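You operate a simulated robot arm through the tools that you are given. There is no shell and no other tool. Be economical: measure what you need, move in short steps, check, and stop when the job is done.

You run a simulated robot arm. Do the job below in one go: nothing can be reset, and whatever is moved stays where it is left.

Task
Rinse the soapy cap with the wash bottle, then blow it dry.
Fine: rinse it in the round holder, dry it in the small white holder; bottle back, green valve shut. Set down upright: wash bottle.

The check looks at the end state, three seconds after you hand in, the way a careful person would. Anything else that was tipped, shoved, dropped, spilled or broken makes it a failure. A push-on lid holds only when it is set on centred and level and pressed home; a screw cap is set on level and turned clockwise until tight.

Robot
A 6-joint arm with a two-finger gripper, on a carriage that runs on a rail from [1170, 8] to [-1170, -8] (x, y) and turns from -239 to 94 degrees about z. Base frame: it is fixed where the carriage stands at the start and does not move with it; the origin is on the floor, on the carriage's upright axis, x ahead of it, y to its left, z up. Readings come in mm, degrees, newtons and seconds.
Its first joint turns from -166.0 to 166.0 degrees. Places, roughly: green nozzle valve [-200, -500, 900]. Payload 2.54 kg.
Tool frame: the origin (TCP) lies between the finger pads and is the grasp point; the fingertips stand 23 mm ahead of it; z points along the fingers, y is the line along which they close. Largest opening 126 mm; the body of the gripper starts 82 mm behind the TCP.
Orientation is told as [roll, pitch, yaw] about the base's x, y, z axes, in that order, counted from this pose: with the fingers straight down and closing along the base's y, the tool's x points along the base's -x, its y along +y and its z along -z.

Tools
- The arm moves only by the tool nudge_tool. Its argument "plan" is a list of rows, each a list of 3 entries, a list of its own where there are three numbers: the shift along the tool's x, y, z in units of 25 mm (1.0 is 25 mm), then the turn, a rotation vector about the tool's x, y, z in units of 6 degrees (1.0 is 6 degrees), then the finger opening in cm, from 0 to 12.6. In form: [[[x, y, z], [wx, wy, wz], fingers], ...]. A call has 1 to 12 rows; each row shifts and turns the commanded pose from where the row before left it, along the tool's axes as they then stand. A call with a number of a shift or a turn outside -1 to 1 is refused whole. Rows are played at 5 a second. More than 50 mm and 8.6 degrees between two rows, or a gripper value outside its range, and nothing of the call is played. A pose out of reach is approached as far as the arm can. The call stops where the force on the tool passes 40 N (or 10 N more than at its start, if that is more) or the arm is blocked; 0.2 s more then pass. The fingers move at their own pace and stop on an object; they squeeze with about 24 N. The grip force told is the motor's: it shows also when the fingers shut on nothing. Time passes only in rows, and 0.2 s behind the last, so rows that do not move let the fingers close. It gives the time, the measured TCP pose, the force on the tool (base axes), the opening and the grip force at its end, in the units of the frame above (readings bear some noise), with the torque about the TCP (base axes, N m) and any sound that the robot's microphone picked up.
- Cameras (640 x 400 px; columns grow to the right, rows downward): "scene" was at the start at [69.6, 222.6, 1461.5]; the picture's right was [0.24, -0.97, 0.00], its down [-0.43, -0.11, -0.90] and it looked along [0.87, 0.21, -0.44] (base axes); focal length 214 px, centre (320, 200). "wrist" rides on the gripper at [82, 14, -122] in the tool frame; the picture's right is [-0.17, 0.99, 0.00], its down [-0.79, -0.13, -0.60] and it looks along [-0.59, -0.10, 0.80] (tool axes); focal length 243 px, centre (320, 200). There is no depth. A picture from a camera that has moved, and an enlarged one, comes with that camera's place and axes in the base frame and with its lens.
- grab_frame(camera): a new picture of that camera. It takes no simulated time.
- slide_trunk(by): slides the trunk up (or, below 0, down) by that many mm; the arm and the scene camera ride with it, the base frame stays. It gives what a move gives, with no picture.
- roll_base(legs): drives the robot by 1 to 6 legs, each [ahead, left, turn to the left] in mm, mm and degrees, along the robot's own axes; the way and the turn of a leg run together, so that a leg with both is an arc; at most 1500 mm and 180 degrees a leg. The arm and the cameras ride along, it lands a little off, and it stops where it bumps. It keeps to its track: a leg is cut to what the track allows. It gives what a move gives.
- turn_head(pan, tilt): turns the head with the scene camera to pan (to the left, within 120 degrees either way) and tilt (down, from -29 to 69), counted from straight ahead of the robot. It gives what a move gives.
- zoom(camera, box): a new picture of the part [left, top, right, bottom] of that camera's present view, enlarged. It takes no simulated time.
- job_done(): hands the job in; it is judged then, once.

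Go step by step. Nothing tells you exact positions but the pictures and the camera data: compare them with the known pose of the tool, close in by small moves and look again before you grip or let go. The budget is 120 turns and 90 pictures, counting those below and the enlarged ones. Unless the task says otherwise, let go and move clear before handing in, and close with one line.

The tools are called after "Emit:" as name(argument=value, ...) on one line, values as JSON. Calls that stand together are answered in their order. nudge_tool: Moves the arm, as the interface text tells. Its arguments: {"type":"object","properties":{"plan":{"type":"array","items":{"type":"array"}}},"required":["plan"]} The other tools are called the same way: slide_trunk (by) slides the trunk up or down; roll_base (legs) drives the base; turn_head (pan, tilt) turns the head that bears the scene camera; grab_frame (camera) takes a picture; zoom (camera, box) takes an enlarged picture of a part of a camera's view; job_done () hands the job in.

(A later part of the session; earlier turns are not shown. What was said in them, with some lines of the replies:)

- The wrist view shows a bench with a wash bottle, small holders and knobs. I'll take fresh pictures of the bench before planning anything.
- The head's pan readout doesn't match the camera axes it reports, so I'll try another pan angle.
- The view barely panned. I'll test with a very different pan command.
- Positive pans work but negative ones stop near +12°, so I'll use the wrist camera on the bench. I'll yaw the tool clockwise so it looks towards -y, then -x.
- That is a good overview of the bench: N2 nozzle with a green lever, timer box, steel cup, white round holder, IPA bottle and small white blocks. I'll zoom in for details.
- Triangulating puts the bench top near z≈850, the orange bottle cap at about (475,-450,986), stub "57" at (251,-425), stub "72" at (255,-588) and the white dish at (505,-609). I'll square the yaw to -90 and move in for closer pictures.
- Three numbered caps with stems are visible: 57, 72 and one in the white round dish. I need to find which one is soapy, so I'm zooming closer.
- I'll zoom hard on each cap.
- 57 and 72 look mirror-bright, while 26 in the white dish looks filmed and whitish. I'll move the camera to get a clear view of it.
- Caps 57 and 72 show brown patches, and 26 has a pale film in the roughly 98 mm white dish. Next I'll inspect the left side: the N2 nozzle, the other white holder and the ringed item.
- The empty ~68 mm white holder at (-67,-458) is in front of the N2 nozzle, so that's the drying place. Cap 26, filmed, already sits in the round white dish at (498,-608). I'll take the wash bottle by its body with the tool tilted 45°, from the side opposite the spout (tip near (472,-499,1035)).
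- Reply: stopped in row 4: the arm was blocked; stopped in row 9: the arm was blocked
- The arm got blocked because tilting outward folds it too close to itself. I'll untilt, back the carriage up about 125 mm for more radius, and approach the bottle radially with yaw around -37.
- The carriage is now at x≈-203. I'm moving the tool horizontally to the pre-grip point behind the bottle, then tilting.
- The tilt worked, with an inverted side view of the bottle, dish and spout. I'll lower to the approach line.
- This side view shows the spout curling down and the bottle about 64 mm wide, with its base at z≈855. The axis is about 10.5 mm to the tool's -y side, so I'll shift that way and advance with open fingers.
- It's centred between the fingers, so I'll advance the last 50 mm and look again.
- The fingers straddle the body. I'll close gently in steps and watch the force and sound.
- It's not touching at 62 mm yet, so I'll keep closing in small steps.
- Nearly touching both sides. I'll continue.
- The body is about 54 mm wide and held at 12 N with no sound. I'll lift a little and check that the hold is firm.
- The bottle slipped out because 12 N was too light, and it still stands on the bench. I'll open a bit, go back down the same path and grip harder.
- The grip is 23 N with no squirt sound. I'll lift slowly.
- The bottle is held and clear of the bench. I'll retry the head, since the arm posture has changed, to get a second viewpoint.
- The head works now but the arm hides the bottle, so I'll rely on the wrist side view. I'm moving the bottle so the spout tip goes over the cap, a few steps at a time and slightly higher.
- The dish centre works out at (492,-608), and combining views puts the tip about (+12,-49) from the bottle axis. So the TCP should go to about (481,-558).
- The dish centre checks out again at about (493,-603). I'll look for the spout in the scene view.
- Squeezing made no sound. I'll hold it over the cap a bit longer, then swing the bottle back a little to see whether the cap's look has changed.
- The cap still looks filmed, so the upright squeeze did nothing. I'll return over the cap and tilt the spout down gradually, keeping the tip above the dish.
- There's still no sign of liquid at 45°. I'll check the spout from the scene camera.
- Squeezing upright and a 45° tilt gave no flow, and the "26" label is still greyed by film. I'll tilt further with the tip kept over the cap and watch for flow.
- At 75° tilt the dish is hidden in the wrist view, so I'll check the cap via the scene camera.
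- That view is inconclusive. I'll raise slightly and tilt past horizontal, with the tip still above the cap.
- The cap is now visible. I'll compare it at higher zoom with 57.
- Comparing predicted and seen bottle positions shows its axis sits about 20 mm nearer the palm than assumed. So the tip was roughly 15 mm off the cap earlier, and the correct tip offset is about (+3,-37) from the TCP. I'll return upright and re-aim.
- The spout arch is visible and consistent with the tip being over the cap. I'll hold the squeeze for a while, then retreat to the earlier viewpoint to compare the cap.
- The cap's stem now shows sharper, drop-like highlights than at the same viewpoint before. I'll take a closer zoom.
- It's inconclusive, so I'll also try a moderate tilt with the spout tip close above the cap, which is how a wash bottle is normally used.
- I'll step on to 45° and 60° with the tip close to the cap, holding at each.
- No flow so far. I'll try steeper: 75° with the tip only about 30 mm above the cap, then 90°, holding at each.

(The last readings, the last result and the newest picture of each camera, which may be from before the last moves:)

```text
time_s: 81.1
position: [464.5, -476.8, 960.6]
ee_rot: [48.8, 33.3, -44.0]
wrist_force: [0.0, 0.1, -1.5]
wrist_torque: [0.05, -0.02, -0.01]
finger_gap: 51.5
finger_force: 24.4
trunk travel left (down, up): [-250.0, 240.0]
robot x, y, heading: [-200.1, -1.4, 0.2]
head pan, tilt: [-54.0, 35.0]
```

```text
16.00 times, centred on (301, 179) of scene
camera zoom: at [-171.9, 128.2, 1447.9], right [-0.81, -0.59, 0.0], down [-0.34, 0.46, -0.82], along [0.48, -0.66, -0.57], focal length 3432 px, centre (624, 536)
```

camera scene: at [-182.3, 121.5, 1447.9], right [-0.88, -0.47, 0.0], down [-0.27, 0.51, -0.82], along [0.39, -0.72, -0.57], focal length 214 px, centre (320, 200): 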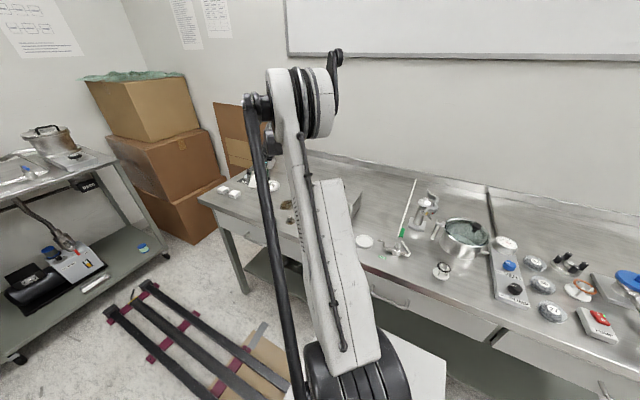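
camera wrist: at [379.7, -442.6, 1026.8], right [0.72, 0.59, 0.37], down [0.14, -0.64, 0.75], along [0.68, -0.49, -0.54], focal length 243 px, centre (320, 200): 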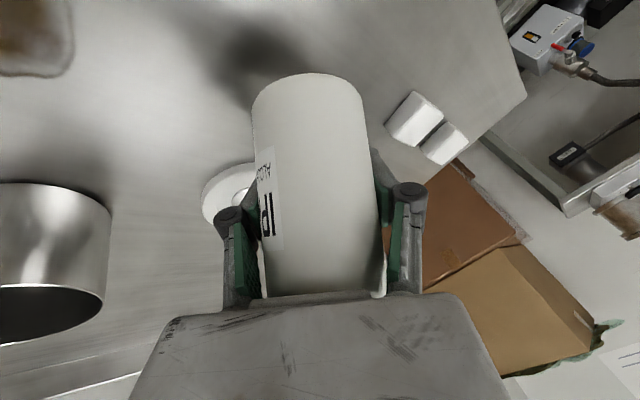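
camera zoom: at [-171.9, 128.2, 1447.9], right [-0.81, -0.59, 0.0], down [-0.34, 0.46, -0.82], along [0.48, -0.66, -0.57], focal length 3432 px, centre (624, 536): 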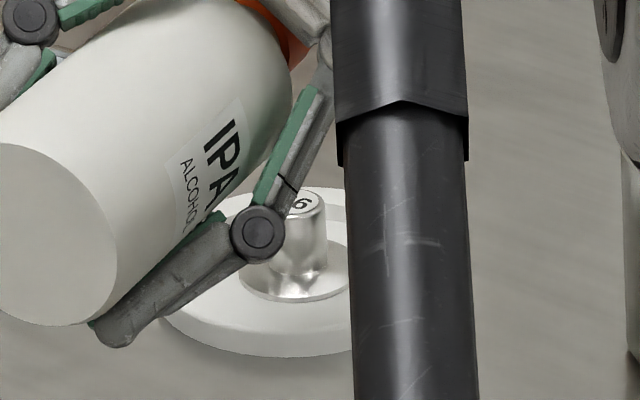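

The "6" on the label now reads black and the stem looks metallic, where it was grey-veiled before, so the tilted rinse seems to have worked. I'll raise, return the bottle upright and look again from the earlier viewpoint.

Emit:
nudge_tool(plan=[[[0.44, 0.5, -0.44], [0, 0, 0], 2.0], [[0.44, 0.5, -0.44], [0, 0, 0], 2.0], [[0, 0, 0], [0.555, -0.971, -0.555], 2.0], [[0, 0, 0], [0.555, -0.971, -0.555], 2.0], [[0, 0, 0], [0.555, -0.971, -0.555], 2.0], [[0, 0, 0], [0.555, -0.971, -0.555], 2.0], [[0, 0, 0], [0.555, -0.971, -0.555], 2.0], [[0, 0, 0], [0.555, -0.971, -0.555], 2.0], [[0, 0, 0], [0.555, -0.971, -0.555], 2.0], [[0, 0, 0], [0.555, -0.971, -0.555], 2.0]])

Emit:
nudge_tool(plan=[[[0, 0, 0], [0.555, -0.971, -0.555], 2.0], [[0, 0, 0], [0.555, -0.971, -0.555], 2.0], [[0, 0, 0], [0.555, -0.971, -0.555], 2.0], [[0, 0, 0], [0.555, -0.971, -0.555], 2.0], [[0.4, 0, 0.4], [0, 0, 0], 2.0], [[0.4, 0, 0.4], [0, 0, 0], 2.0]])

Emit:
zoom(camera="wrist", box=[185, 85, 265, 175])

```text
time_s: 83.3
position: [465.1, -477.6, 1003.0]
ee_rot: [19.6, -19.7, -47.8]
wrist_force: [0.3, 0.8, -2.7]
wrist_torque: [0.01, 0.0, 0.0]
finger_gap: 51.5
finger_force: 24.4
trunk travel left (down, up): [-250.0, 240.0]
robot x, y, heading: [-207.0, -1.0, 0.6]
head pan, tilt: [-54.0, 35.0]
```

```text
time_s: 84.7
position: [465.5, -478.4, 974.6]
ee_rot: [0.1, -44.9, -37.1]
wrist_force: [0.7, -0.2, -2.6]
wrist_torque: [-0.03, -0.04, 0.01]
finger_gap: 51.5
finger_force: 23.8
trunk travel left (down, up): [-250.0, 240.0]
robot x, y, heading: [-201.7, 1.4, 0.2]
head pan, tilt: [-54.0, 35.0]
```

```text
4.44 times, centred on (225, 130) of wrist
camera zoom: at [359.6, -380.0, 1003.1], right [0.69, 0.72, 0.12], down [0.03, -0.19, 0.98], along [0.72, -0.67, -0.15], focal length 1078 px, centre (742, 511)
```

zoom: 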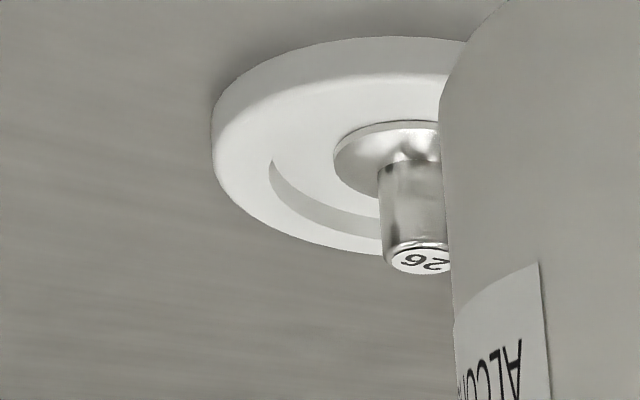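

The label is crisp black and the film is gone, so the cap is rinsed. Next I'll set the bottle back in its original spot, with the TCP at about (468.5,-462.4,903.6).

Emit:
nudge_tool(plan=[[[0.2, 0.58, -0.2], [0, 0, 0], 2.0], [[0.6, 0, 0.6], [0, 0, 0], 2.0], [[0.6, 0, 0.6], [0, 0, 0], 2.0], [[0.5, 0, 0.5], [0, 0, 0], 2.0], [[0.15, 0, 0.15], [0, 0, 0], 2.0], [[0, 0, 0], [0, 0, 0], 2.0]])

```text
time_s: 86.1
position: [468.2, -460.4, 909.0]
ee_rot: [0.1, -45.0, -37.2]
wrist_force: [-0.5, -0.5, -2.4]
wrist_torque: [0.01, -0.03, -0.02]
finger_gap: 51.7
finger_force: 23.6
trunk travel left (down, up): [-250.0, 240.0]
robot x, y, heading: [-203.7, -0.3, 0.2]
head pan, tilt: [-54.0, 35.0]
```

Emit:
nudge_tool(plan=[[[0.07, 0, 0.07], [0, 0, 0], 2.0], [[0.05, 0, 0.05], [0, 0, 0], 2.0], [[0, 0, 0], [0, 0, 0], 2.0]])

```text
time_s: 86.9
position: [468.8, -459.3, 905.4]
ee_rot: [0.2, -45.1, -37.2]
wrist_force: [4.1, -3.0, 8.1]
wrist_torque: [-0.23, -0.22, 0.04]
finger_gap: 51.7
finger_force: 23.9
trunk travel left (down, up): [-250.0, 240.0]
robot x, y, heading: [-202.4, -2.5, 0.2]
head pan, tilt: [-54.0, 35.0]
```

It's on the bench. I'll open and retreat along the approach line.

Emit:
nudge_tool(plan=[[[0, 0, 0], [0, 0, 0], 6.0], [[0, 0, 0], [0, 0, 0], 8.0], [[0, 0, 0], [0, 0, 0], 12.0], [[0, 0, 0], [0, 0, 0], 12.6], [[0, 0, -1], [0, 0, 0], 12.6], [[0, 0, -1], [0, 0, 0], 12.6], [[0, 0, -1], [0, 0, 0], 12.6], [[0, 0, -1], [0, 0, 0], 12.6], [[0, 0, -1], [0, 0, 0], 12.6], [[0, 0, -1], [0, 0, 0], 12.6]])

Emit:
grab_frame(camera="wrist")

```text
time_s: 89.1
position: [384.3, -394.9, 1008.9]
ee_rot: [0.1, -45.0, -37.1]
wrist_force: [-0.1, 0.7, 0.0]
wrist_torque: [0.02, -0.02, 0.0]
finger_gap: 126.2
finger_force: 0.2
trunk travel left (down, up): [-250.0, 240.0]
robot x, y, heading: [-204.2, -1.5, 0.3]
head pan, tilt: [-54.0, 35.0]
```

```text
21 pictures are left
camera wrist: at [278.0, -297.4, 1038.2], right [0.69, 0.72, 0.12], down [0.03, -0.19, 0.98], along [0.72, -0.67, -0.15], focal length 243 px, centre (320, 200)
```

wrist: 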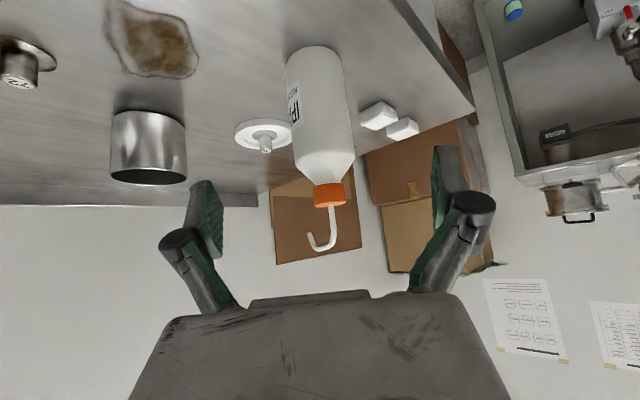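

The bottle is back and upright. Next is the cap: I'll raise, level the tool to point straight down, and move above it.

Emit:
nudge_tool(plan=[[[-0.78, 0, -0.78], [0, 0, 0], 10], [[-0.78, 0, -0.78], [0, 0, 0], 8], [[-0.78, 0, -0.78], [0, 0, 0], 6], [[-0.78, 0, -0.78], [0, 0, 0], 6], [[0, 0, 0], [0, 1, 0], 6], [[0, 0, 0], [0, 1, 0], 6], [[0, 0, 0], [0, 1, 0], 6], [[0, 0, 0], [0, 1, 0], 6], [[0, 0, 0], [0, 1, 0], 6], [[0, 0, 0], [0, 1, 0], 6], [[0, 0, 0], [0, 1, 0], 6], [[0, 0, 0], [0, 0.5, 0], 6]])

```text
time_s: 91.7
position: [384.4, -396.5, 1120.3]
ee_rot: [0.0, 0.0, -37.2]
wrist_force: [0.6, -0.3, -0.7]
wrist_torque: [0.01, -0.01, 0.0]
finger_gap: 60.3
finger_force: 0.2
trunk travel left (down, up): [-250.0, 240.0]
robot x, y, heading: [-201.5, 0.6, 0.2]
head pan, tilt: [-54.0, 35.0]
```

Emit:
nudge_tool(plan=[[[-0.954, -0.445, 0], [0, 0, 0], 6], [[-0.954, -0.445, 0], [0, 0, 0], 6], [[-0.954, -0.445, 0], [0, 0, 0], 6], [[-0.954, -0.445, 0], [0, 0, 0], 6], [[-0.954, -0.445, 0], [0, 0, 0], 6], [[-0.954, -0.445, 0], [0, 0, 0], 6], [[-0.954, -0.445, 0], [0, 0, 0], 6], [[-0.954, -0.445, 0], [0, 0, 0], 6], [[-0.954, -0.445, 0], [0, 0, 0], 6], [[0, 0, 1], [0, 0, 0], 6], [[0, 0, 1], [0, 0, 0], 6], [[0, 0, 1], [0, 0, 0], 6]])

Emit:
grab_frame(camera="wrist")

```text
time_s: 94.3
position: [491.5, -596.6, 1045.7]
ee_rot: [0.1, 0.0, -37.1]
wrist_force: [0.0, -1.1, 0.5]
wrist_torque: [0.02, -0.02, 0.0]
finger_gap: 60.0
finger_force: 0.0
out of reach, approached as far as the arm can: row 9
trunk travel left (down, up): [-250.0, 240.0]
robot x, y, heading: [-208.7, -2.2, -0.1]
head pan, tilt: [-54.0, 35.0]
```

```text
20 pictures are left
camera wrist: at [434.6, -536.7, 1168.2], right [0.73, 0.69, 0.0], down [0.55, -0.58, 0.6], along [0.41, -0.43, -0.8], focal length 243 px, centre (320, 200)
```

wrist: 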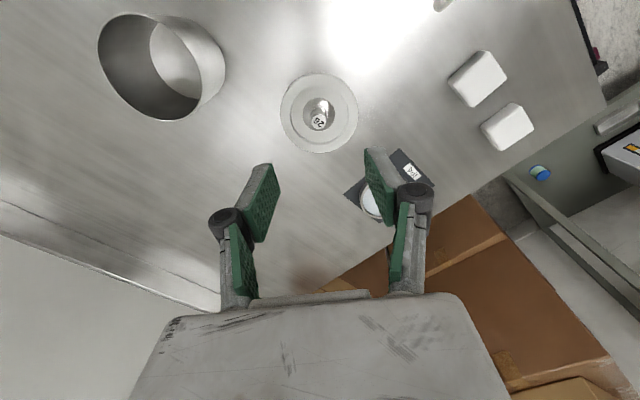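

The cap is at about (498,-606), just at the edge of reach from this height. I'll lower towards it.

Emit:
nudge_tool(plan=[[[0, 0, 1], [0, 0, 0], 6], [[0, 0, 1], [0, 0, 0], 6], [[0, 0, 1], [0, 0, 0], 6], [[0, 0, 0.8], [0, 0, 0], 6], [[-0.43, -0.14, 0], [0, 0, 0], 6], [[0, 0, 0], [0, 0, 0], 6]])

Emit:
grab_frame(camera="wrist")

```text
time_s: 95.7
position: [499.2, -605.2, 951.5]
ee_rot: [0.0, -0.1, -37.1]
wrist_force: [0.2, -0.9, 0.0]
wrist_torque: [0.03, -0.02, 0.02]
finger_gap: 60.0
finger_force: 0.0
trunk travel left (down, up): [-250.0, 240.0]
robot x, y, heading: [-204.5, 0.4, 0.1]
head pan, tilt: [-54.0, 35.0]
```

```text
19 pictures are left
camera wrist: at [442.7, -545.5, 1074.2], right [0.73, 0.69, 0.0], down [0.55, -0.58, 0.6], along [0.41, -0.43, -0.8], focal length 243 px, centre (320, 200)
```

wrist: 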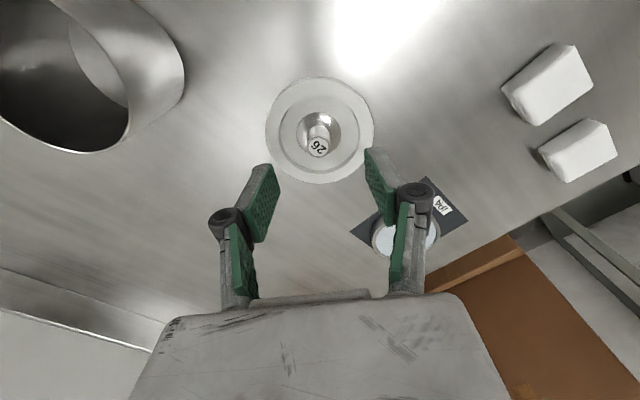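

It's aligned within 2 mm. I'll descend so the fingertips stay just above the flange, then check.

Emit:
nudge_tool(plan=[[[0, 0, 1], [0, 0, 0], 6], [[0, 0, 0.7], [0, 0, 0], 6], [[0, 0, 0.4], [0, 0, 0], 6]])

Emit:
zoom(camera="wrist", box=[220, 110, 420, 290])

```text
time_s: 96.5
position: [497.3, -607.4, 898.5]
ee_rot: [0.0, 0.0, -37.2]
wrist_force: [0.1, -0.5, 0.1]
wrist_torque: [-0.04, 0.02, -0.02]
finger_gap: 60.0
finger_force: 0.0
trunk travel left (down, up): [-250.0, 240.0]
robot x, y, heading: [-200.6, -1.8, 0.1]
head pan, tilt: [-54.0, 35.0]
```

```text
2.22 times, centred on (320, 200) of wrist
camera zoom: at [439.9, -547.0, 1021.0], right [0.73, 0.69, 0.0], down [0.55, -0.58, 0.6], along [0.41, -0.43, -0.8], focal length 539 px, centre (320, 200)
```

zoom: 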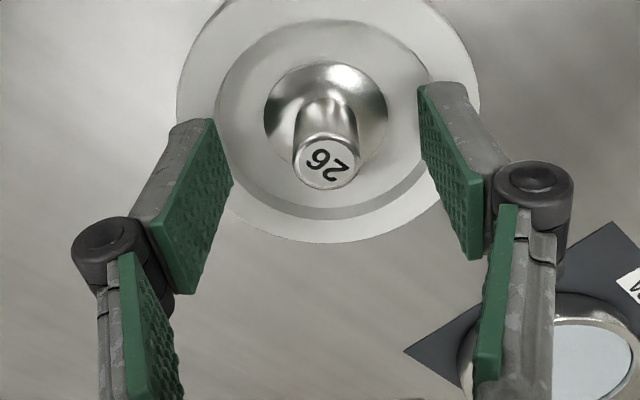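

Good. I'll go 4 mm lower and close on the stem.

Emit:
nudge_tool(plan=[[[0, 0, 0.16], [0, 0, 0], 6], [[0, 0, 0], [0, 0, 0], 4], [[0, 0, 0], [0, 0, 0], 2.4], [[0, 0, 0], [0, 0, 0], 1.0], [[0, 0, 0], [0, 0, 0], 1.0], [[0, 0, 0], [0, 0, 0], 1.0]])

Emit:
nudge_tool(plan=[[[0, 0, -0.3], [0, 0, 0], 1.0], [[0, 0, -0.7], [0, 0, 0], 1.0], [[0, 0, -1], [0, 0, 0], 1.0]])

Emit:
zoom(camera="wrist", box=[220, 60, 420, 290])

```text
time_s: 97.9
position: [497.8, -607.4, 894.0]
ee_rot: [0.0, 0.0, -37.1]
wrist_force: [1.1, -0.5, 0.4]
wrist_torque: [-0.01, 0.02, 0.0]
finger_gap: 20.2
finger_force: 23.8
trunk travel left (down, up): [-250.0, 240.0]
robot x, y, heading: [-205.0, -3.5, 0.4]
head pan, tilt: [-54.0, 35.0]
```

```text
time_s: 98.7
position: [496.4, -607.5, 943.5]
ee_rot: [0.0, 0.0, -37.2]
wrist_force: [0.4, -0.2, -1.1]
wrist_torque: [0.01, 0.02, 0.03]
finger_gap: 20.2
finger_force: 24.4
trunk travel left (down, up): [-250.0, 240.0]
robot x, y, heading: [-202.0, -1.9, 0.4]
head pan, tilt: [-54.0, 35.0]
```

```text
1.74 times, centred on (320, 175) of wrist
camera zoom: at [441.7, -547.5, 1067.0], right [0.73, 0.69, 0.0], down [0.55, -0.58, 0.6], along [0.41, -0.43, -0.8], focal length 422 px, centre (320, 244)
```

zoom: 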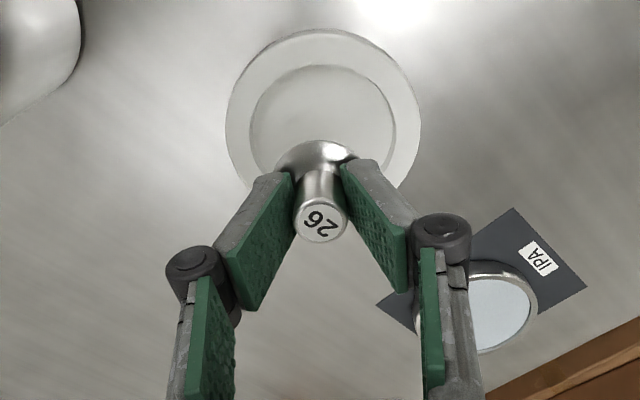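

I have the cap. I'll raise it and carry it towards the small white holder near (-67,-458).

Emit:
nudge_tool(plan=[[[0, 0, -1], [0, 0, 0], 1.0], [[0, 0, -1], [0, 0, 0], 1.0], [[0, 0, -0.8], [0, 0, 0], 1.0], [[0.98, -0.4, 0], [0, 0, 0], 1.0], [[0.98, -0.4, 0], [0, 0, 0], 1.0], [[0.98, -0.4, 0], [0, 0, 0], 1.0], [[0.98, -0.4, 0], [0, 0, 0], 1.0], [[0.98, -0.4, 0], [0, 0, 0], 1.0], [[0.98, -0.4, 0], [0, 0, 0], 1.0], [[0.98, -0.4, 0], [0, 0, 0], 1.0], [[0.98, -0.4, 0], [0, 0, 0], 1.0], [[0.98, -0.4, 0], [0, 0, 0], 1.0]])

Emit:
nudge_tool(plan=[[[0.98, -0.4, 0], [0, 0, 0], 1.0], [[0.98, -0.4, 0], [0, 0, 0], 1.0], [[0.98, -0.4, 0], [0, 0, 0], 1.0], [[0.98, -0.4, 0], [0, 0, 0], 1.0], [[0.98, -0.4, 0], [0, 0, 0], 1.0], [[0.98, -0.4, 0], [0, 0, 0], 1.0], [[0.98, -0.4, 0], [0, 0, 0], 1.0], [[0.98, -0.4, 0], [0, 0, 0], 1.0], [[0.98, -0.4, 0], [0, 0, 0], 1.0], [[0.98, -0.4, 0], [0, 0, 0], 1.0], [[0.98, -0.4, 0], [0, 0, 0], 1.0]])

Emit:
grab_frame(camera="wrist")

```text
time_s: 101.3
position: [266.1, -545.6, 1014.9]
ee_rot: [0.0, -0.1, -37.0]
wrist_force: [0.2, -0.5, -0.7]
wrist_torque: [0.01, 0.01, 0.0]
finger_gap: 20.2
finger_force: 23.7
trunk travel left (down, up): [-250.0, 240.0]
robot x, y, heading: [-204.5, -1.5, 0.3]
head pan, tilt: [-54.0, 35.0]
```

```text
time_s: 103.7
position: [-13.0, -470.9, 1010.9]
ee_rot: [0.0, 0.0, -37.2]
wrist_force: [-0.3, -1.1, -1.2]
wrist_torque: [-0.03, 0.01, 0.01]
finger_gap: 20.2
finger_force: 24.3
trunk travel left (down, up): [-250.0, 240.0]
robot x, y, heading: [-205.9, -0.5, 0.2]
head pan, tilt: [-54.0, 35.0]
```

```text
16 pictures are left
camera wrist: at [-69.3, -410.7, 1133.1], right [0.73, 0.69, 0.0], down [0.55, -0.58, 0.6], along [0.41, -0.43, -0.8], focal length 243 px, centre (320, 200)
```

wrist: 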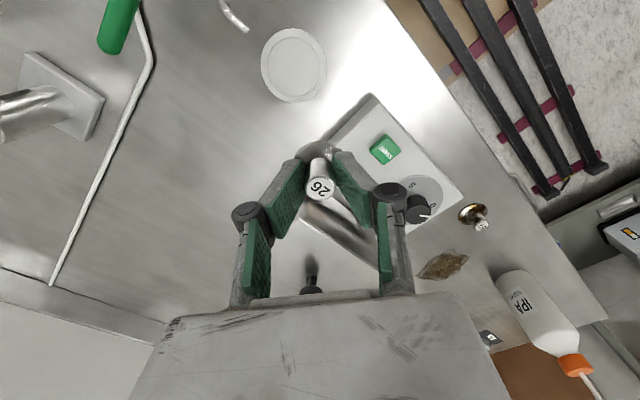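

The small white holder is at (-63,-456), and the nozzle tip points at it from about (-113,-458). I'll move over it and lower partway.

Emit:
nudge_tool(plan=[[[0.98, -0.365, 0], [0, 0, 0], 1.0], [[0.98, -0.365, 0], [0, 0, 0], 1.0], [[0, 0, 0.8], [0, 0, 0], 1.0], [[0, 0, 0.8], [0, 0, 0], 1.0], [[0, 0, 0.8], [0, 0, 0], 1.0], [[0, 0, 0], [0, 0, 0], 1.0]])

Emit:
grab_frame(camera="wrist")

```text
time_s: 105.1
position: [-65.8, -455.4, 951.5]
ee_rot: [0.1, -0.1, -37.1]
wrist_force: [-0.5, 0.2, -0.4]
wrist_torque: [0.01, -0.02, -0.01]
finger_gap: 19.9
finger_force: 24.4
trunk travel left (down, up): [-250.0, 240.0]
robot x, y, heading: [-201.9, -4.3, 0.3]
head pan, tilt: [-54.0, 35.0]
```

```text
15 pictures are left
camera wrist: at [-123.0, -395.8, 1074.4], right [0.73, 0.69, 0.0], down [0.55, -0.58, 0.6], along [0.41, -0.43, -0.8], focal length 243 px, centre (320, 200)
```

wrist: 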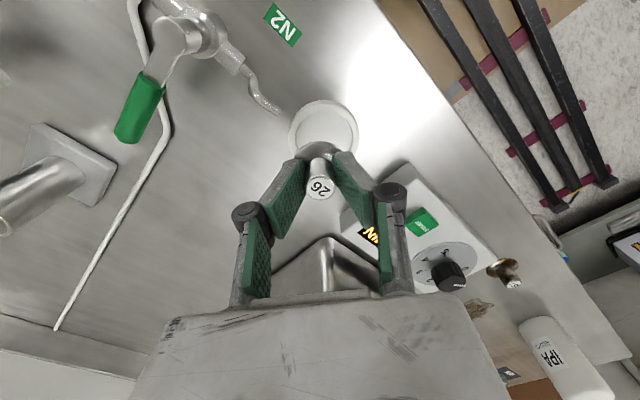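

The remaining offset is about 3 mm. I'll correct it and descend slowly.

Emit:
nudge_tool(plan=[[[-0.1, 0.08, 0.5], [0, 0, 0], 1.0], [[0, 0, 0.7], [0, 0, 0], 1.0], [[0, 0, 0.6], [0, 0, 0], 1.0], [[0, 0, 0], [0, 0, 0], 1.0]])

Emit:
zoom(camera="wrist", box=[200, 60, 420, 260])

```text
time_s: 106.1
position: [-61.0, -456.1, 906.2]
ee_rot: [0.0, 0.1, -37.2]
wrist_force: [-0.6, -0.2, 0.3]
wrist_torque: [0.02, -0.01, 0.02]
finger_gap: 20.3
finger_force: 23.8
trunk travel left (down, up): [-250.0, 240.0]
robot x, y, heading: [-203.3, -1.5, 0.2]
head pan, tilt: [-54.0, 35.0]
```

```text
2.00 times, centred on (310, 160) of wrist
camera zoom: at [-116.8, -396.2, 1029.9], right [0.73, 0.69, 0.0], down [0.55, -0.58, 0.6], along [0.41, -0.43, -0.8], focal length 485 px, centre (340, 280)
```

zoom: 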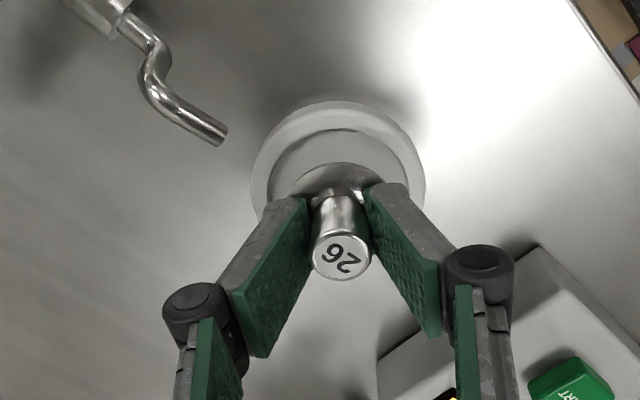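

It's well centred, so I'll lower gently until contact.

Emit:
nudge_tool(plan=[[[0, 0, 0.24], [0, 0, 0], 1.0], [[0, 0, 0.1], [0, 0, 0], 1.0], [[0, 0, 0.06], [0, 0, 0], 1.0], [[0, 0, 0], [0, 0, 0], 1.0]])

```text
time_s: 107.1
position: [-60.4, -455.3, 897.9]
ee_rot: [-0.1, 0.0, -37.1]
wrist_force: [-0.4, -0.5, -1.3]
wrist_torque: [-0.01, 0.03, 0.01]
finger_gap: 20.0
finger_force: 23.8
trunk travel left (down, up): [-250.0, 240.0]
robot x, y, heading: [-203.2, -1.1, 0.1]
head pan, tilt: [-54.0, 35.0]
```

Emit:
nudge_tool(plan=[[[0, 0, 0.1], [0, 0, 0], 1.0], [[0, 0, 0.06], [0, 0, 0], 1.0], [[0, 0, 0.06], [0, 0, 0], 1.0], [[0, 0, 0], [0, 0, 0], 1.0]])

```text
time_s: 108.1
position: [-61.2, -455.3, 893.2]
ee_rot: [0.0, 0.0, -37.0]
wrist_force: [5.4, 3.3, 19.9]
wrist_torque: [0.08, -0.13, -0.04]
finger_gap: 20.4
finger_force: 24.3
trunk travel left (down, up): [-250.0, 240.0]
robot x, y, heading: [-205.2, -1.3, 0.2]
head pan, tilt: [-54.0, 35.0]
```

It's seated. I'll ease off, open and rise.

Emit:
nudge_tool(plan=[[[0, 0, -0.04], [0, 0, 0], 1.6], [[0, 0, 0], [0, 0, 0], 3.0], [[0, 0, 0], [0, 0, 0], 4.5], [[0, 0, 0], [0, 0, 0], 4.5], [[0, 0, -1], [0, 0, 0], 4.5], [[0, 0, -1], [0, 0, 0], 4.5], [[0, 0, -1], [0, 0, 0], 4.5], [[0, 0, -1], [0, 0, 0], 4.5]])

Emit:
grab_frame(camera="wrist")

```text
time_s: 109.9
position: [-57.8, -455.7, 993.8]
ee_rot: [0.0, 0.0, -37.1]
wrist_force: [-0.2, 0.2, -1.4]
wrist_torque: [0.0, -0.02, 0.02]
finger_gap: 44.9
finger_force: 0.0
trunk travel left (down, up): [-250.0, 240.0]
robot x, y, heading: [-206.5, -0.8, 0.3]
head pan, tilt: [-54.0, 35.0]
```

```text
13 pictures are left
camera wrist: at [-114.9, -395.1, 1117.6], right [0.73, 0.69, 0.0], down [0.55, -0.58, 0.6], along [0.41, -0.43, -0.8], focal length 243 px, centre (320, 200)
```

wrist: 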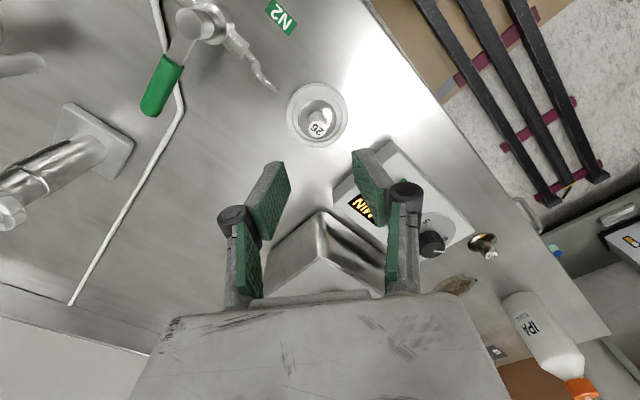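

The cap sits in the small white holder. The valve lever points to -y from its pivot near (-175,-454), grip end near (-174,-528), z≈915. I'll zoom on the valve for details.

Emit:
zoom(camera="wrist", box=[120, 0, 300, 125])

```text
3.20 times, centred on (210, 62) of wrist
camera zoom: at [-114.9, -395.1, 1117.6], right [0.73, 0.69, 0.0], down [0.55, -0.58, 0.6], along [0.41, -0.43, -0.8], focal length 776 px, centre (672, 640)
```

zoom: 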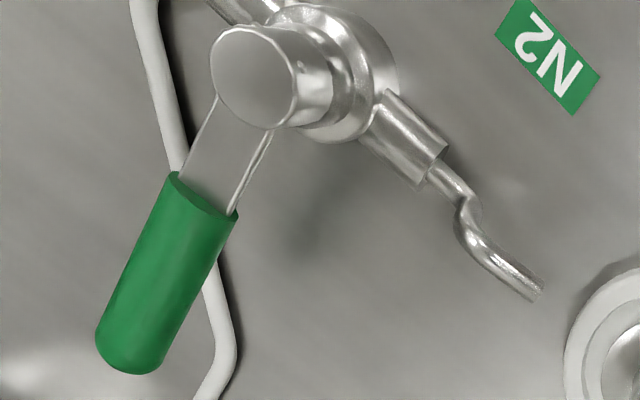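

The lever stands square to the gas line, so it's closed. I'll yaw to -90 and straddle the green handle loosely so I can swing it either way.

Emit:
nudge_tool(plan=[[[0, 0, 0], [0, 0, 1], 5], [[0, 0, 0], [0, 0, 1], 5], [[0, 0, 0], [0, 0, 1], 5], [[0, 0, 0], [0, 0, 1], 5], [[0, 0, 0], [0, 0, 1], 5], [[0, 0, 0], [0, 0, 1], 5], [[0, 0, 0], [0, 0, 1], 5], [[0, 0, 0], [0, 0, 1], 5], [[0, 0, 0], [0, 0, 0.82], 5]])

Emit:
nudge_tool(plan=[[[-0.45, -0.92, 0], [0, 0, 0], 5], [[-0.45, -0.92, 0], [0, 0, 0], 5], [[-0.45, -0.92, 0], [0, 0, 0], 5], [[-0.45, -0.92, 0], [0, 0, 0], 5], [[-0.45, -0.92, 0], [0, 0, 0], 5], [[0, 0, 0], [0, 0, 0], 5]])

Emit:
grab_frame(camera="wrist")

```text
time_s: 111.9
position: [-60.8, -455.3, 993.7]
ee_rot: [0.0, 0.0, -90.2]
wrist_force: [-0.6, -0.8, 0.0]
wrist_torque: [-0.05, 0.0, 0.01]
finger_gap: 50.2
finger_force: 0.0
trunk travel left (down, up): [-250.0, 240.0]
robot x, y, heading: [-206.1, -4.4, 0.4]
head pan, tilt: [-54.0, 35.0]
```

```text
time_s: 113.3
position: [-176.7, -511.1, 995.4]
ee_rot: [0.0, 0.1, -90.0]
wrist_force: [0.1, 0.3, -1.6]
wrist_torque: [-0.03, -0.02, 0.0]
finger_gap: 50.0
finger_force: 0.0
trunk travel left (down, up): [-250.0, 240.0]
robot x, y, heading: [-206.3, -3.0, 0.3]
head pan, tilt: [-54.0, 35.0]
```

```text
11 pictures are left
camera wrist: at [-162.2, -430.1, 1118.0], right [0.99, -0.17, 0.0], down [-0.13, -0.79, 0.6], along [-0.1, -0.59, -0.8], focal length 243 px, centre (320, 200)
```

wrist: 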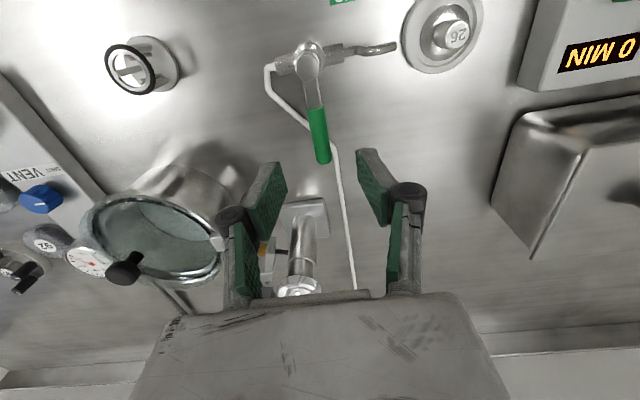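

The handle is centred between the fingers, with the pivot about 57 mm away. I'll descend to straddle it and narrow the gap.

Emit:
nudge_tool(plan=[[[0, -0.06, 0.9], [0, 0, 0], 5], [[0, 0, 0.9], [0, 0, 0], 5], [[0, 0, 0.9], [0, 0, 0], 5], [[0, 0, 0], [0, 0, 0], 5]])

Emit:
zoom(camera="wrist", box=[200, 20, 440, 260])

```text
time_s: 114.3
position: [-178.8, -513.9, 926.6]
ee_rot: [0.0, 0.1, -90.1]
wrist_force: [0.1, -0.4, 0.5]
wrist_torque: [-0.03, 0.0, -0.02]
finger_gap: 49.8
finger_force: 0.1
trunk travel left (down, up): [-250.0, 240.0]
robot x, y, heading: [-204.8, -1.9, 0.1]
head pan, tilt: [-54.0, 35.0]
```

```text
1.67 times, centred on (320, 140) of wrist
camera zoom: at [-164.2, -432.1, 1049.6], right [0.99, -0.17, 0.0], down [-0.13, -0.79, 0.6], along [-0.1, -0.59, -0.8], focal length 404 px, centre (320, 300)
```

zoom: 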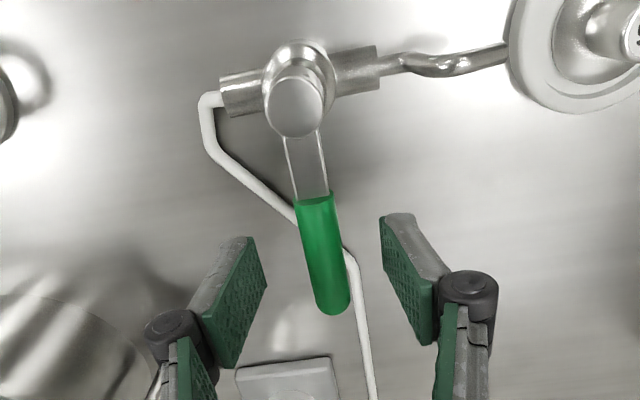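

The lever is at z≈915, so I'll go 4 mm lower, close to 26 mm, and try a small swing towards +x (along the nozzle) while watching forces and sound.

Emit:
nudge_tool(plan=[[[0, 0, 0.16], [0, 0, 0], 4], [[0, 0, 0], [0, 0, 0], 2.6], [[0, 0, 0], [0, 0, 0], 2.6], [[0, 0, 0], [0, 0, 0], 2.6]])

Emit:
nudge_tool(plan=[[[0.013, 0.243, 0], [0, 0, -1], 2.6], [[0.013, 0.243, 0], [0, 0, -1], 2.6], [[0.013, 0.243, 0], [0, 0, -1], 2.6]])

```text
time_s: 115.3
position: [-178.5, -512.7, 922.8]
ee_rot: [-0.1, 0.0, -90.0]
wrist_force: [-0.2, 0.4, -0.4]
wrist_torque: [0.05, 0.0, -0.01]
finger_gap: 25.8
finger_force: 0.3
trunk travel left (down, up): [-250.0, 240.0]
robot x, y, heading: [-199.9, -0.8, 0.0]
head pan, tilt: [-54.0, 35.0]
```

```text
time_s: 116.1
position: [-164.2, -508.8, 922.4]
ee_rot: [-0.1, 0.2, -72.1]
wrist_force: [-28.4, 6.7, -9.5]
wrist_torque: [0.37, 0.19, -0.61]
finger_gap: 41.4
finger_force: 12.0
trunk travel left (down, up): [-250.0, 240.0]
robot x, y, heading: [-201.5, -3.7, 0.1]
head pan, tilt: [-54.0, 35.0]
```

It resists hard this way, so that's its stop. I'll back off and swing towards -x instead.

Emit:
nudge_tool(plan=[[[-0.013, -0.243, 0], [0, 0, 1], 2.6], [[-0.013, -0.243, 0], [0, 0, 1], 2.6], [[-0.013, -0.243, 0], [0, 0, 1], 2.6], [[0, 0, 0], [0, 0, 0], 2.6]])

Emit:
nudge_tool(plan=[[[0.013, -0.243, 0], [0, 0, 1], 2.6], [[0.013, -0.243, 0], [0, 0, 1], 2.6], [[0.013, -0.243, 0], [0, 0, 1], 2.6]])

```text
time_s: 117.1
position: [-177.0, -513.9, 921.2]
ee_rot: [0.1, 0.0, -90.2]
wrist_force: [-0.5, -0.7, -0.3]
wrist_torque: [0.0, -0.02, -0.01]
finger_gap: 26.0
finger_force: 0.0
trunk travel left (down, up): [-250.0, 240.0]
robot x, y, heading: [-205.7, -1.1, 0.3]
head pan, tilt: [-54.0, 35.0]
```

```text
time_s: 117.9
position: [-195.5, -511.3, 922.9]
ee_rot: [0.1, 0.0, -108.1]
wrist_force: [0.6, -0.6, 0.5]
wrist_torque: [-0.01, 0.01, -0.01]
finger_gap: 26.3
finger_force: 0.0
trunk travel left (down, up): [-250.0, 240.0]
robot x, y, heading: [-205.2, 0.2, 0.1]
head pan, tilt: [-54.0, 35.0]
```

It moves freely this way. I'll continue the swing in steps.

Emit:
nudge_tool(plan=[[[0.013, -0.243, 0], [0, 0, 1], 2.6], [[0.013, -0.243, 0], [0, 0, 1], 2.6], [[0.013, -0.243, 0], [0, 0, 1], 2.6], [[0.013, -0.243, 0], [0, 0, 1], 2.6], [[0.013, -0.243, 0], [0, 0, 1], 2.6]])

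Emit:
zoom(camera="wrist", box=[200, 0, 440, 240])

```text
time_s: 119.1
position: [-220.3, -493.1, 922.7]
ee_rot: [0.0, 0.0, -138.2]
wrist_force: [-0.1, 0.1, 0.7]
wrist_torque: [0.01, 0.03, 0.0]
finger_gap: 26.2
finger_force: 0.5
trunk travel left (down, up): [-250.0, 240.0]
robot x, y, heading: [-202.9, -1.8, 0.4]
head pan, tilt: [-54.0, 35.0]
```

```text
1.67 times, centred on (320, 120) of wrist
camera zoom: at [-149.3, -449.8, 1045.2], right [0.53, -0.85, 0.0], down [-0.68, -0.43, 0.6], along [-0.5, -0.32, -0.8], focal length 404 px, centre (320, 333)
```

zoom: 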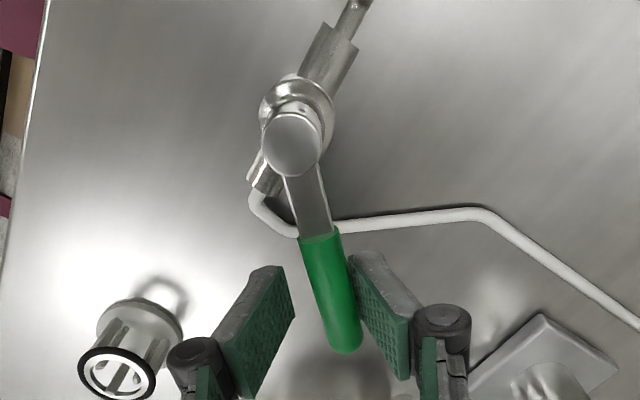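

The lever follows, now about 45° open. I'll finish the swing to 90° and hold for drying.

Emit:
nudge_tool(plan=[[[0.013, -0.243, 0], [0, 0, 1], 2.6], [[0.013, -0.243, 0], [0, 0, 1], 2.6], [[0.013, -0.243, 0], [0, 0, 1], 2.6], [[0.013, -0.243, 0], [0, 0, 1], 2.6], [[0.013, -0.243, 0], [0, 0, 1], 2.6], [[0, 0, 0], [0, 0, 0], 2.6]])

Emit:
nudge_tool(plan=[[[0.013, -0.243, 0], [0, 0, 1], 2.6], [[0.013, -0.243, 0], [0, 0, 1], 2.6], [[0, 0, 0], [0, 0, 0], 2.6], [[0, 0, 0], [0, 0, 0], 2.6]])

```text
time_s: 120.5
position: [-234.5, -468.0, 922.4]
ee_rot: [0.0, 0.0, -168.1]
wrist_force: [-0.6, -0.4, -0.1]
wrist_torque: [-0.03, -0.02, 0.03]
finger_gap: 26.1
finger_force: 0.1
trunk travel left (down, up): [-250.0, 240.0]
robot x, y, heading: [-203.3, -0.5, 0.3]
head pan, tilt: [-54.0, 35.0]
```

```text
time_s: 121.5
position: [-235.2, -454.3, 921.4]
ee_rot: [0.0, 0.0, 180.0]
wrist_force: [-0.1, -0.2, -0.4]
wrist_torque: [0.01, 0.01, 0.03]
finger_gap: 26.0
finger_force: 0.1
trunk travel left (down, up): [-250.0, 240.0]
robot x, y, heading: [-200.6, -0.5, 0.2]
head pan, tilt: [-54.0, 35.0]
```

The lever should now lie along the line. I'll check it and the cap.

Emit:
grab_frame(camera="wrist")

Emit:
nudge_tool(plan=[[[0.013, -0.243, 0], [0, 0, 1], 2.6], [[0, 0, 0], [0, 0, 0], 2.6], [[0, 0, 0], [0, 0, 0], 2.6], [[0, 0, 0], [0, 0, 0], 2.6], [[0, 0, 0], [0, 0, 0], 2.6], [[0, 0, 0], [0, 0, 0], 2.6], [[0, 0, 0], [0, 0, 0], 2.6], [[0, 0, 0], [0, 0, 0], 2.6], [[0, 0, 0], [0, 0, 0], 2.6], [[0, 0, 0], [0, 0, 0], 2.6], [[0, 0, 0], [0, 0, 0], 2.6]])

```text
8 pictures are left
camera wrist: at [-153.2, -469.1, 1044.0], right [-0.17, -0.99, 0.0], down [-0.79, 0.13, 0.6], along [-0.59, 0.1, -0.8], focal length 243 px, centre (320, 200)
```

wrist: 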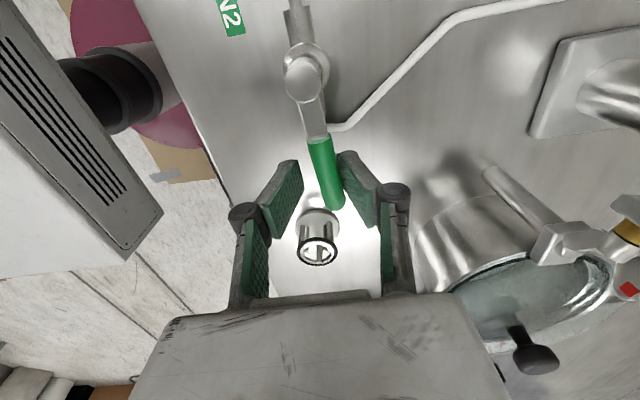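

```text
time_s: 123.9
position: [-235.5, -448.5, 921.1]
ee_rot: [-0.1, 0.0, 174.0]
wrist_force: [0.6, -3.7, -0.6]
wrist_torque: [-0.03, -0.02, 0.06]
finger_gap: 28.8
finger_force: 1.4
trunk travel left (down, up): [-250.0, 240.0]
robot x, y, heading: [-205.1, -3.2, 0.2]
head pan, tilt: [-54.0, 35.0]
```

The lever is at its open stop. I'll check the cap from the scene camera.

Emit:
zoom(camera="scene", box=[350, 210, 440, 270])

```text
6.67 times, centred on (395, 240) of scene
camera zoom: at [-171.9, 127.8, 1448.0], right [-0.81, -0.59, 0.0], down [-0.34, 0.46, -0.82], along [0.48, -0.66, -0.57], focal length 1430 px, centre (-180, -67)
```

zoom: 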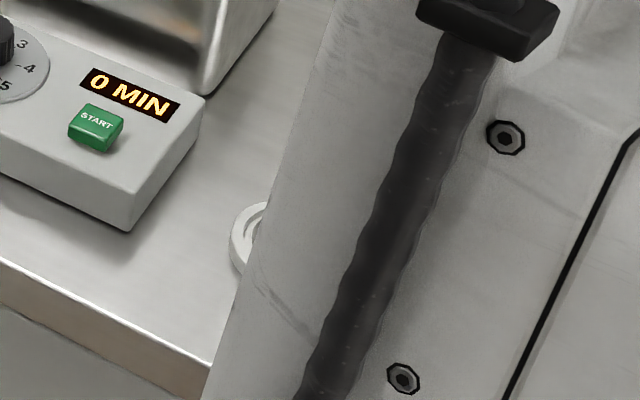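

The arm hides it from there. I'll hold the valve open about 10 s to dry the cap, then close it and inspect.

Emit:
nudge_tool(plan=[[[0, 0, 0], [0, 0, 0], 2.6], [[0, 0, 0], [0, 0, 0], 2.6], [[0, 0, 0], [0, 0, 0], 2.6], [[0, 0, 0], [0, 0, 0], 2.6], [[0, 0, 0], [0, 0, 0], 2.6], [[0, 0, 0], [0, 0, 0], 2.6], [[0, 0, 0], [0, 0, 0], 2.6], [[0, 0, 0], [0, 0, 0], 2.6], [[0, 0, 0], [0, 0, 0], 2.6], [[0, 0, 0], [0, 0, 0], 2.6], [[0, 0, 0], [0, 0, 0], 2.6], [[0, 0, 0], [0, 0, 0], 2.6]])

Emit:
nudge_tool(plan=[[[0, 0, 0], [0, 0, 0], 2.6], [[0, 0, 0], [0, 0, 0], 2.6], [[0, 0, 0], [0, 0, 0], 2.6], [[0, 0, 0], [0, 0, 0], 2.6], [[0, 0, 0], [0, 0, 0], 2.6], [[0, 0, 0], [0, 0, 0], 2.6], [[0, 0, 0], [0, 0, 0], 2.6], [[0, 0, 0], [0, 0, 0], 2.6], [[0, 0, 0], [0, 0, 0], 2.6], [[0, 0, 0], [0, 0, 0], 2.6], [[0, 0, 0], [0, 0, 0], 2.6], [[0, 0, 0], [0, 0, 0], 2.6]])

Emit:
nudge_tool(plan=[[[0, 0, 0], [0, 0, 0], 2.6], [[0, 0, 0], [0, 0, 0], 2.6], [[0, 0, 0], [0, 0, 0], 2.6], [[0, 0, 0], [0, 0, 0], 2.6], [[0, 0, 0], [0, 0, 0], 2.6], [[0, 0, 0], [0, 0, 0], 2.6], [[0, 0, 0], [0, 0, 0], 2.6], [[0, 0, 0], [0, 0, 0], 2.6], [[0, 0, 0], [0, 0, 0], 2.6], [[0, 0, 0], [0, 0, 0], 2.6], [[0, 0, 0], [0, 0, 0], 2.6], [[0, 0, 0], [0, 0, 0], 2.6]])

Emit:
nudge_tool(plan=[[[0, 0, 0], [0, 0, 0], 2.6], [[0, 0, 0], [0, 0, 0], 2.6], [[0, 0, 0], [0, 0, 0], 2.6], [[0, 0, 0], [0, 0, 0], 2.6], [[0, 0, 0], [0, 0, 0], 2.6], [[0, 0, 0], [0, 0, 0], 2.6], [[0, 0, 0], [0, 0, 0], 2.6], [[0, 0, 0], [0, 0, 0], 2.6], [[0, 0, 0], [0, 0, 0], 2.6], [[0, 0, 0], [0, 0, 0], 2.6], [[0, 0, 0], [0, 0, 0], 2.6], [[0, 0, 0], [0, 0, 0], 2.6]])

```text
time_s: 126.5
position: [-235.2, -449.4, 921.8]
ee_rot: [0.0, 0.0, 174.0]
wrist_force: [0.2, -4.5, -1.0]
wrist_torque: [-0.03, -0.02, 0.05]
finger_gap: 28.5
finger_force: 2.2
trunk travel left (down, up): [-250.0, 240.0]
robot x, y, heading: [-204.0, -3.9, 0.3]
head pan, tilt: [-54.0, 35.0]
```

```text
time_s: 129.1
position: [-236.1, -449.0, 920.9]
ee_rot: [-0.2, 0.0, 174.0]
wrist_force: [0.4, -4.1, -1.2]
wrist_torque: [-0.02, -0.04, 0.04]
finger_gap: 28.8
finger_force: 2.0
trunk travel left (down, up): [-250.0, 240.0]
robot x, y, heading: [-204.1, -4.9, -0.0]
head pan, tilt: [-54.0, 35.0]
```

```text
time_s: 131.7
position: [-234.8, -449.2, 920.9]
ee_rot: [-0.1, 0.0, 174.1]
wrist_force: [-0.5, -4.9, -0.3]
wrist_torque: [-0.03, -0.01, 0.06]
finger_gap: 28.8
finger_force: 1.9
trunk travel left (down, up): [-250.0, 240.0]
robot x, y, heading: [-200.9, -4.0, 0.4]
head pan, tilt: [-54.0, 35.0]
```

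```text
time_s: 134.3
position: [-235.4, -449.3, 920.8]
ee_rot: [-0.1, 0.1, 174.0]
wrist_force: [0.4, -4.0, -0.9]
wrist_torque: [-0.04, -0.04, 0.04]
finger_gap: 28.6
finger_force: 1.4
trunk travel left (down, up): [-250.0, 240.0]
robot x, y, heading: [-206.5, -1.3, 0.1]
head pan, tilt: [-54.0, 35.0]
```

No sounds, but plenty of time has passed. I'll swing the lever back to shut.

Emit:
nudge_tool(plan=[[[0.013, 0.243, 0], [0, 0, -1], 2.6], [[0.013, 0.243, 0], [0, 0, -1], 2.6], [[0.013, 0.243, 0], [0, 0, -1], 2.6], [[0.013, 0.243, 0], [0, 0, -1], 2.6], [[0.013, 0.243, 0], [0, 0, -1], 2.6], [[0.013, 0.243, 0], [0, 0, -1], 2.6], [[0.013, 0.243, 0], [0, 0, -1], 2.6], [[0.013, 0.243, 0], [0, 0, -1], 2.6]])

Emit:
nudge_tool(plan=[[[0.013, 0.243, 0], [0, 0, -1], 2.6], [[0.013, 0.243, 0], [0, 0, -1], 2.6], [[0.013, 0.243, 0], [0, 0, -1], 2.6], [[0.013, 0.243, 0], [0, 0, -1], 2.6], [[0.013, 0.243, 0], [0, 0, -1], 2.6], [[0.013, 0.243, 0], [0, 0, -1], 2.6], [[0.013, 0.243, 0], [0, 0, -1], 2.6], [[0.013, 0.243, 0], [0, 0, -1], 2.6], [[0, 0, 0], [0, 0, 0], 2.6]])

```text
time_s: 136.1
position: [-221.4, -494.0, 922.1]
ee_rot: [0.0, 0.0, -137.9]
wrist_force: [0.1, 1.3, -0.4]
wrist_torque: [0.02, 0.02, -0.01]
finger_gap: 26.1
finger_force: 0.3
trunk travel left (down, up): [-250.0, 240.0]
robot x, y, heading: [-205.9, -3.4, 0.2]
head pan, tilt: [-54.0, 35.0]
```

```text
time_s: 138.1
position: [-178.3, -514.1, 921.8]
ee_rot: [0.0, -0.1, -89.9]
wrist_force: [-1.1, 0.1, -0.2]
wrist_torque: [0.01, -0.02, 0.01]
finger_gap: 26.3
finger_force: 0.2
trunk travel left (down, up): [-250.0, 240.0]
robot x, y, heading: [-203.7, -2.7, -0.0]
head pan, tilt: [-54.0, 35.0]
```

Now a little extra in small steps to take up slack against the shut stop.

Emit:
nudge_tool(plan=[[[0, 0.1, 0], [0, 0, 0], 2.6], [[0, 0.1, 0], [0, 0, 0], 2.6], [[0, 0, 0], [0, 0, 0], 2.6]])

```text
time_s: 138.9
position: [-172.2, -514.0, 923.5]
ee_rot: [0.0, 0.0, -90.0]
wrist_force: [0.1, 0.8, 0.1]
wrist_torque: [-0.02, 0.01, 0.0]
finger_gap: 26.1
finger_force: 0.1
trunk travel left (down, up): [-250.0, 240.0]
robot x, y, heading: [-203.5, -6.8, -0.0]
head pan, tilt: [-54.0, 35.0]
```

Emit:
nudge_tool(plan=[[[0, 0.1, 0], [0, 0, 0], 2.6], [[0, 0.06, 0], [0, 0, 0], 2.6], [[0, 0, 0], [0, 0, 0], 2.6]])

```text
time_s: 139.7
position: [-168.9, -513.3, 922.5]
ee_rot: [0.0, 0.0, -90.0]
wrist_force: [-2.3, 0.8, -1.1]
wrist_torque: [0.01, 0.06, 0.01]
finger_gap: 27.4
finger_force: 1.3
trunk travel left (down, up): [-250.0, 240.0]
robot x, y, heading: [-203.4, -4.5, 0.4]
head pan, tilt: [-54.0, 35.0]
```

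It's against the shut stop. I'll open, rise clear and inspect the lever and cap.

Emit:
nudge_tool(plan=[[[0, -0.16, 0], [0, 0, 0], 4], [[0, 0, 0], [0, 0, 0], 5], [[0, 0, -1], [0, 0, 0], 5], [[0, 0, -1], [0, 0, 0], 5], [[0, 0, -1], [0, 0, 0], 5], [[0.5, 1, 0], [0, 0, 0], 5], [[0.5, 1, 0], [0, 0, 0], 5], [[0.5, 1, 0], [0, 0, 0], 5]])

Emit:
grab_frame(camera="wrist")

```text
time_s: 141.5
position: [-95.7, -474.6, 997.4]
ee_rot: [-0.1, 0.1, -90.1]
wrist_force: [-0.7, -0.5, 0.0]
wrist_torque: [0.0, -0.01, 0.01]
finger_gap: 50.1
finger_force: 0.1
trunk travel left (down, up): [-250.0, 240.0]
robot x, y, heading: [-202.1, -6.2, 0.3]
head pan, tilt: [-54.0, 35.0]
```

```text
6 pictures are left
camera wrist: at [-81.3, -393.7, 1119.1], right [0.99, -0.17, 0.0], down [-0.13, -0.79, 0.6], along [-0.1, -0.59, -0.8], focal length 243 px, centre (320, 200)
```

wrist: 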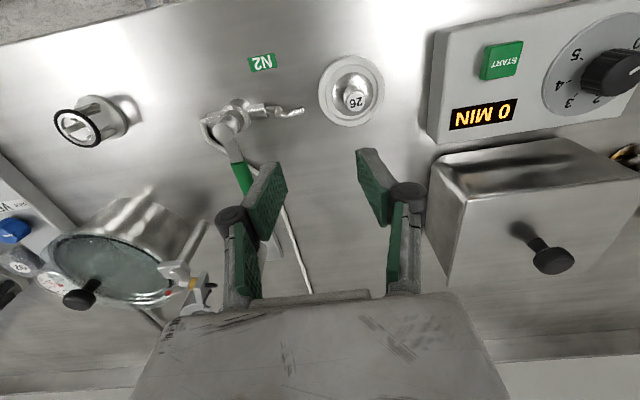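

Emit:
zoom(camera="wrist", box=[310, 50, 395, 130])

Emit:
zoom(camera="wrist", box=[180, 50, 400, 200])

```text
5.00 times, centred on (352, 90) of wrist
camera zoom: at [-81.3, -393.7, 1119.1], right [0.99, -0.17, 0.0], down [-0.13, -0.79, 0.6], along [-0.1, -0.59, -0.8], focal length 1213 px, centre (158, 750)
```

zoom: 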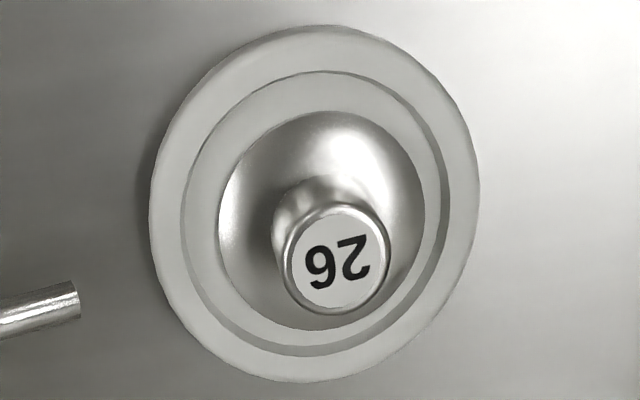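

```text
2.67 times, centred on (290, 125) of wrist
camera zoom: at [-81.3, -393.7, 1119.1], right [0.99, -0.17, 0.0], down [-0.13, -0.79, 0.6], along [-0.1, -0.59, -0.8], focal length 647 px, centre (400, 400)
```

zoom: 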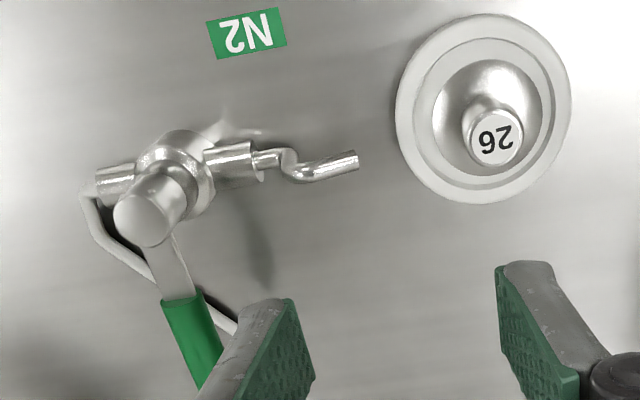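

The cap looks clean and dry in the small white holder, the valve lever is back at its shut position, and the bottle stands in its place. I'll rise clear and hand in.

Emit:
nudge_tool(plan=[[[0, 0, -1], [0, 0, 0], 5], [[0, 0, -1], [0, 0, 0], 5], [[0, 0, -1], [0, 0, 0], 5]])

Emit:
job_done()

```text
time_s: 142.3
position: [-97.7, -474.3, 1070.3]
ee_rot: [0.0, 0.0, -90.1]
wrist_force: [0.0, 0.8, 0.0]
wrist_torque: [0.01, 0.01, -0.03]
finger_gap: 49.9
finger_force: 0.0
trunk travel left (down, up): [-250.0, 240.0]
robot x, y, heading: [-202.7, 1.2, 0.1]
head pan, tilt: [-54.0, 35.0]
```

```text
The job is handed in.
```

I rinsed cap 26 in the round holder and blew it dry in the small white holder, then put the wash bottle back upright and shut the green valve; the microphone picked up no rinse or gas sound, so clean and dry are judged from pictures.
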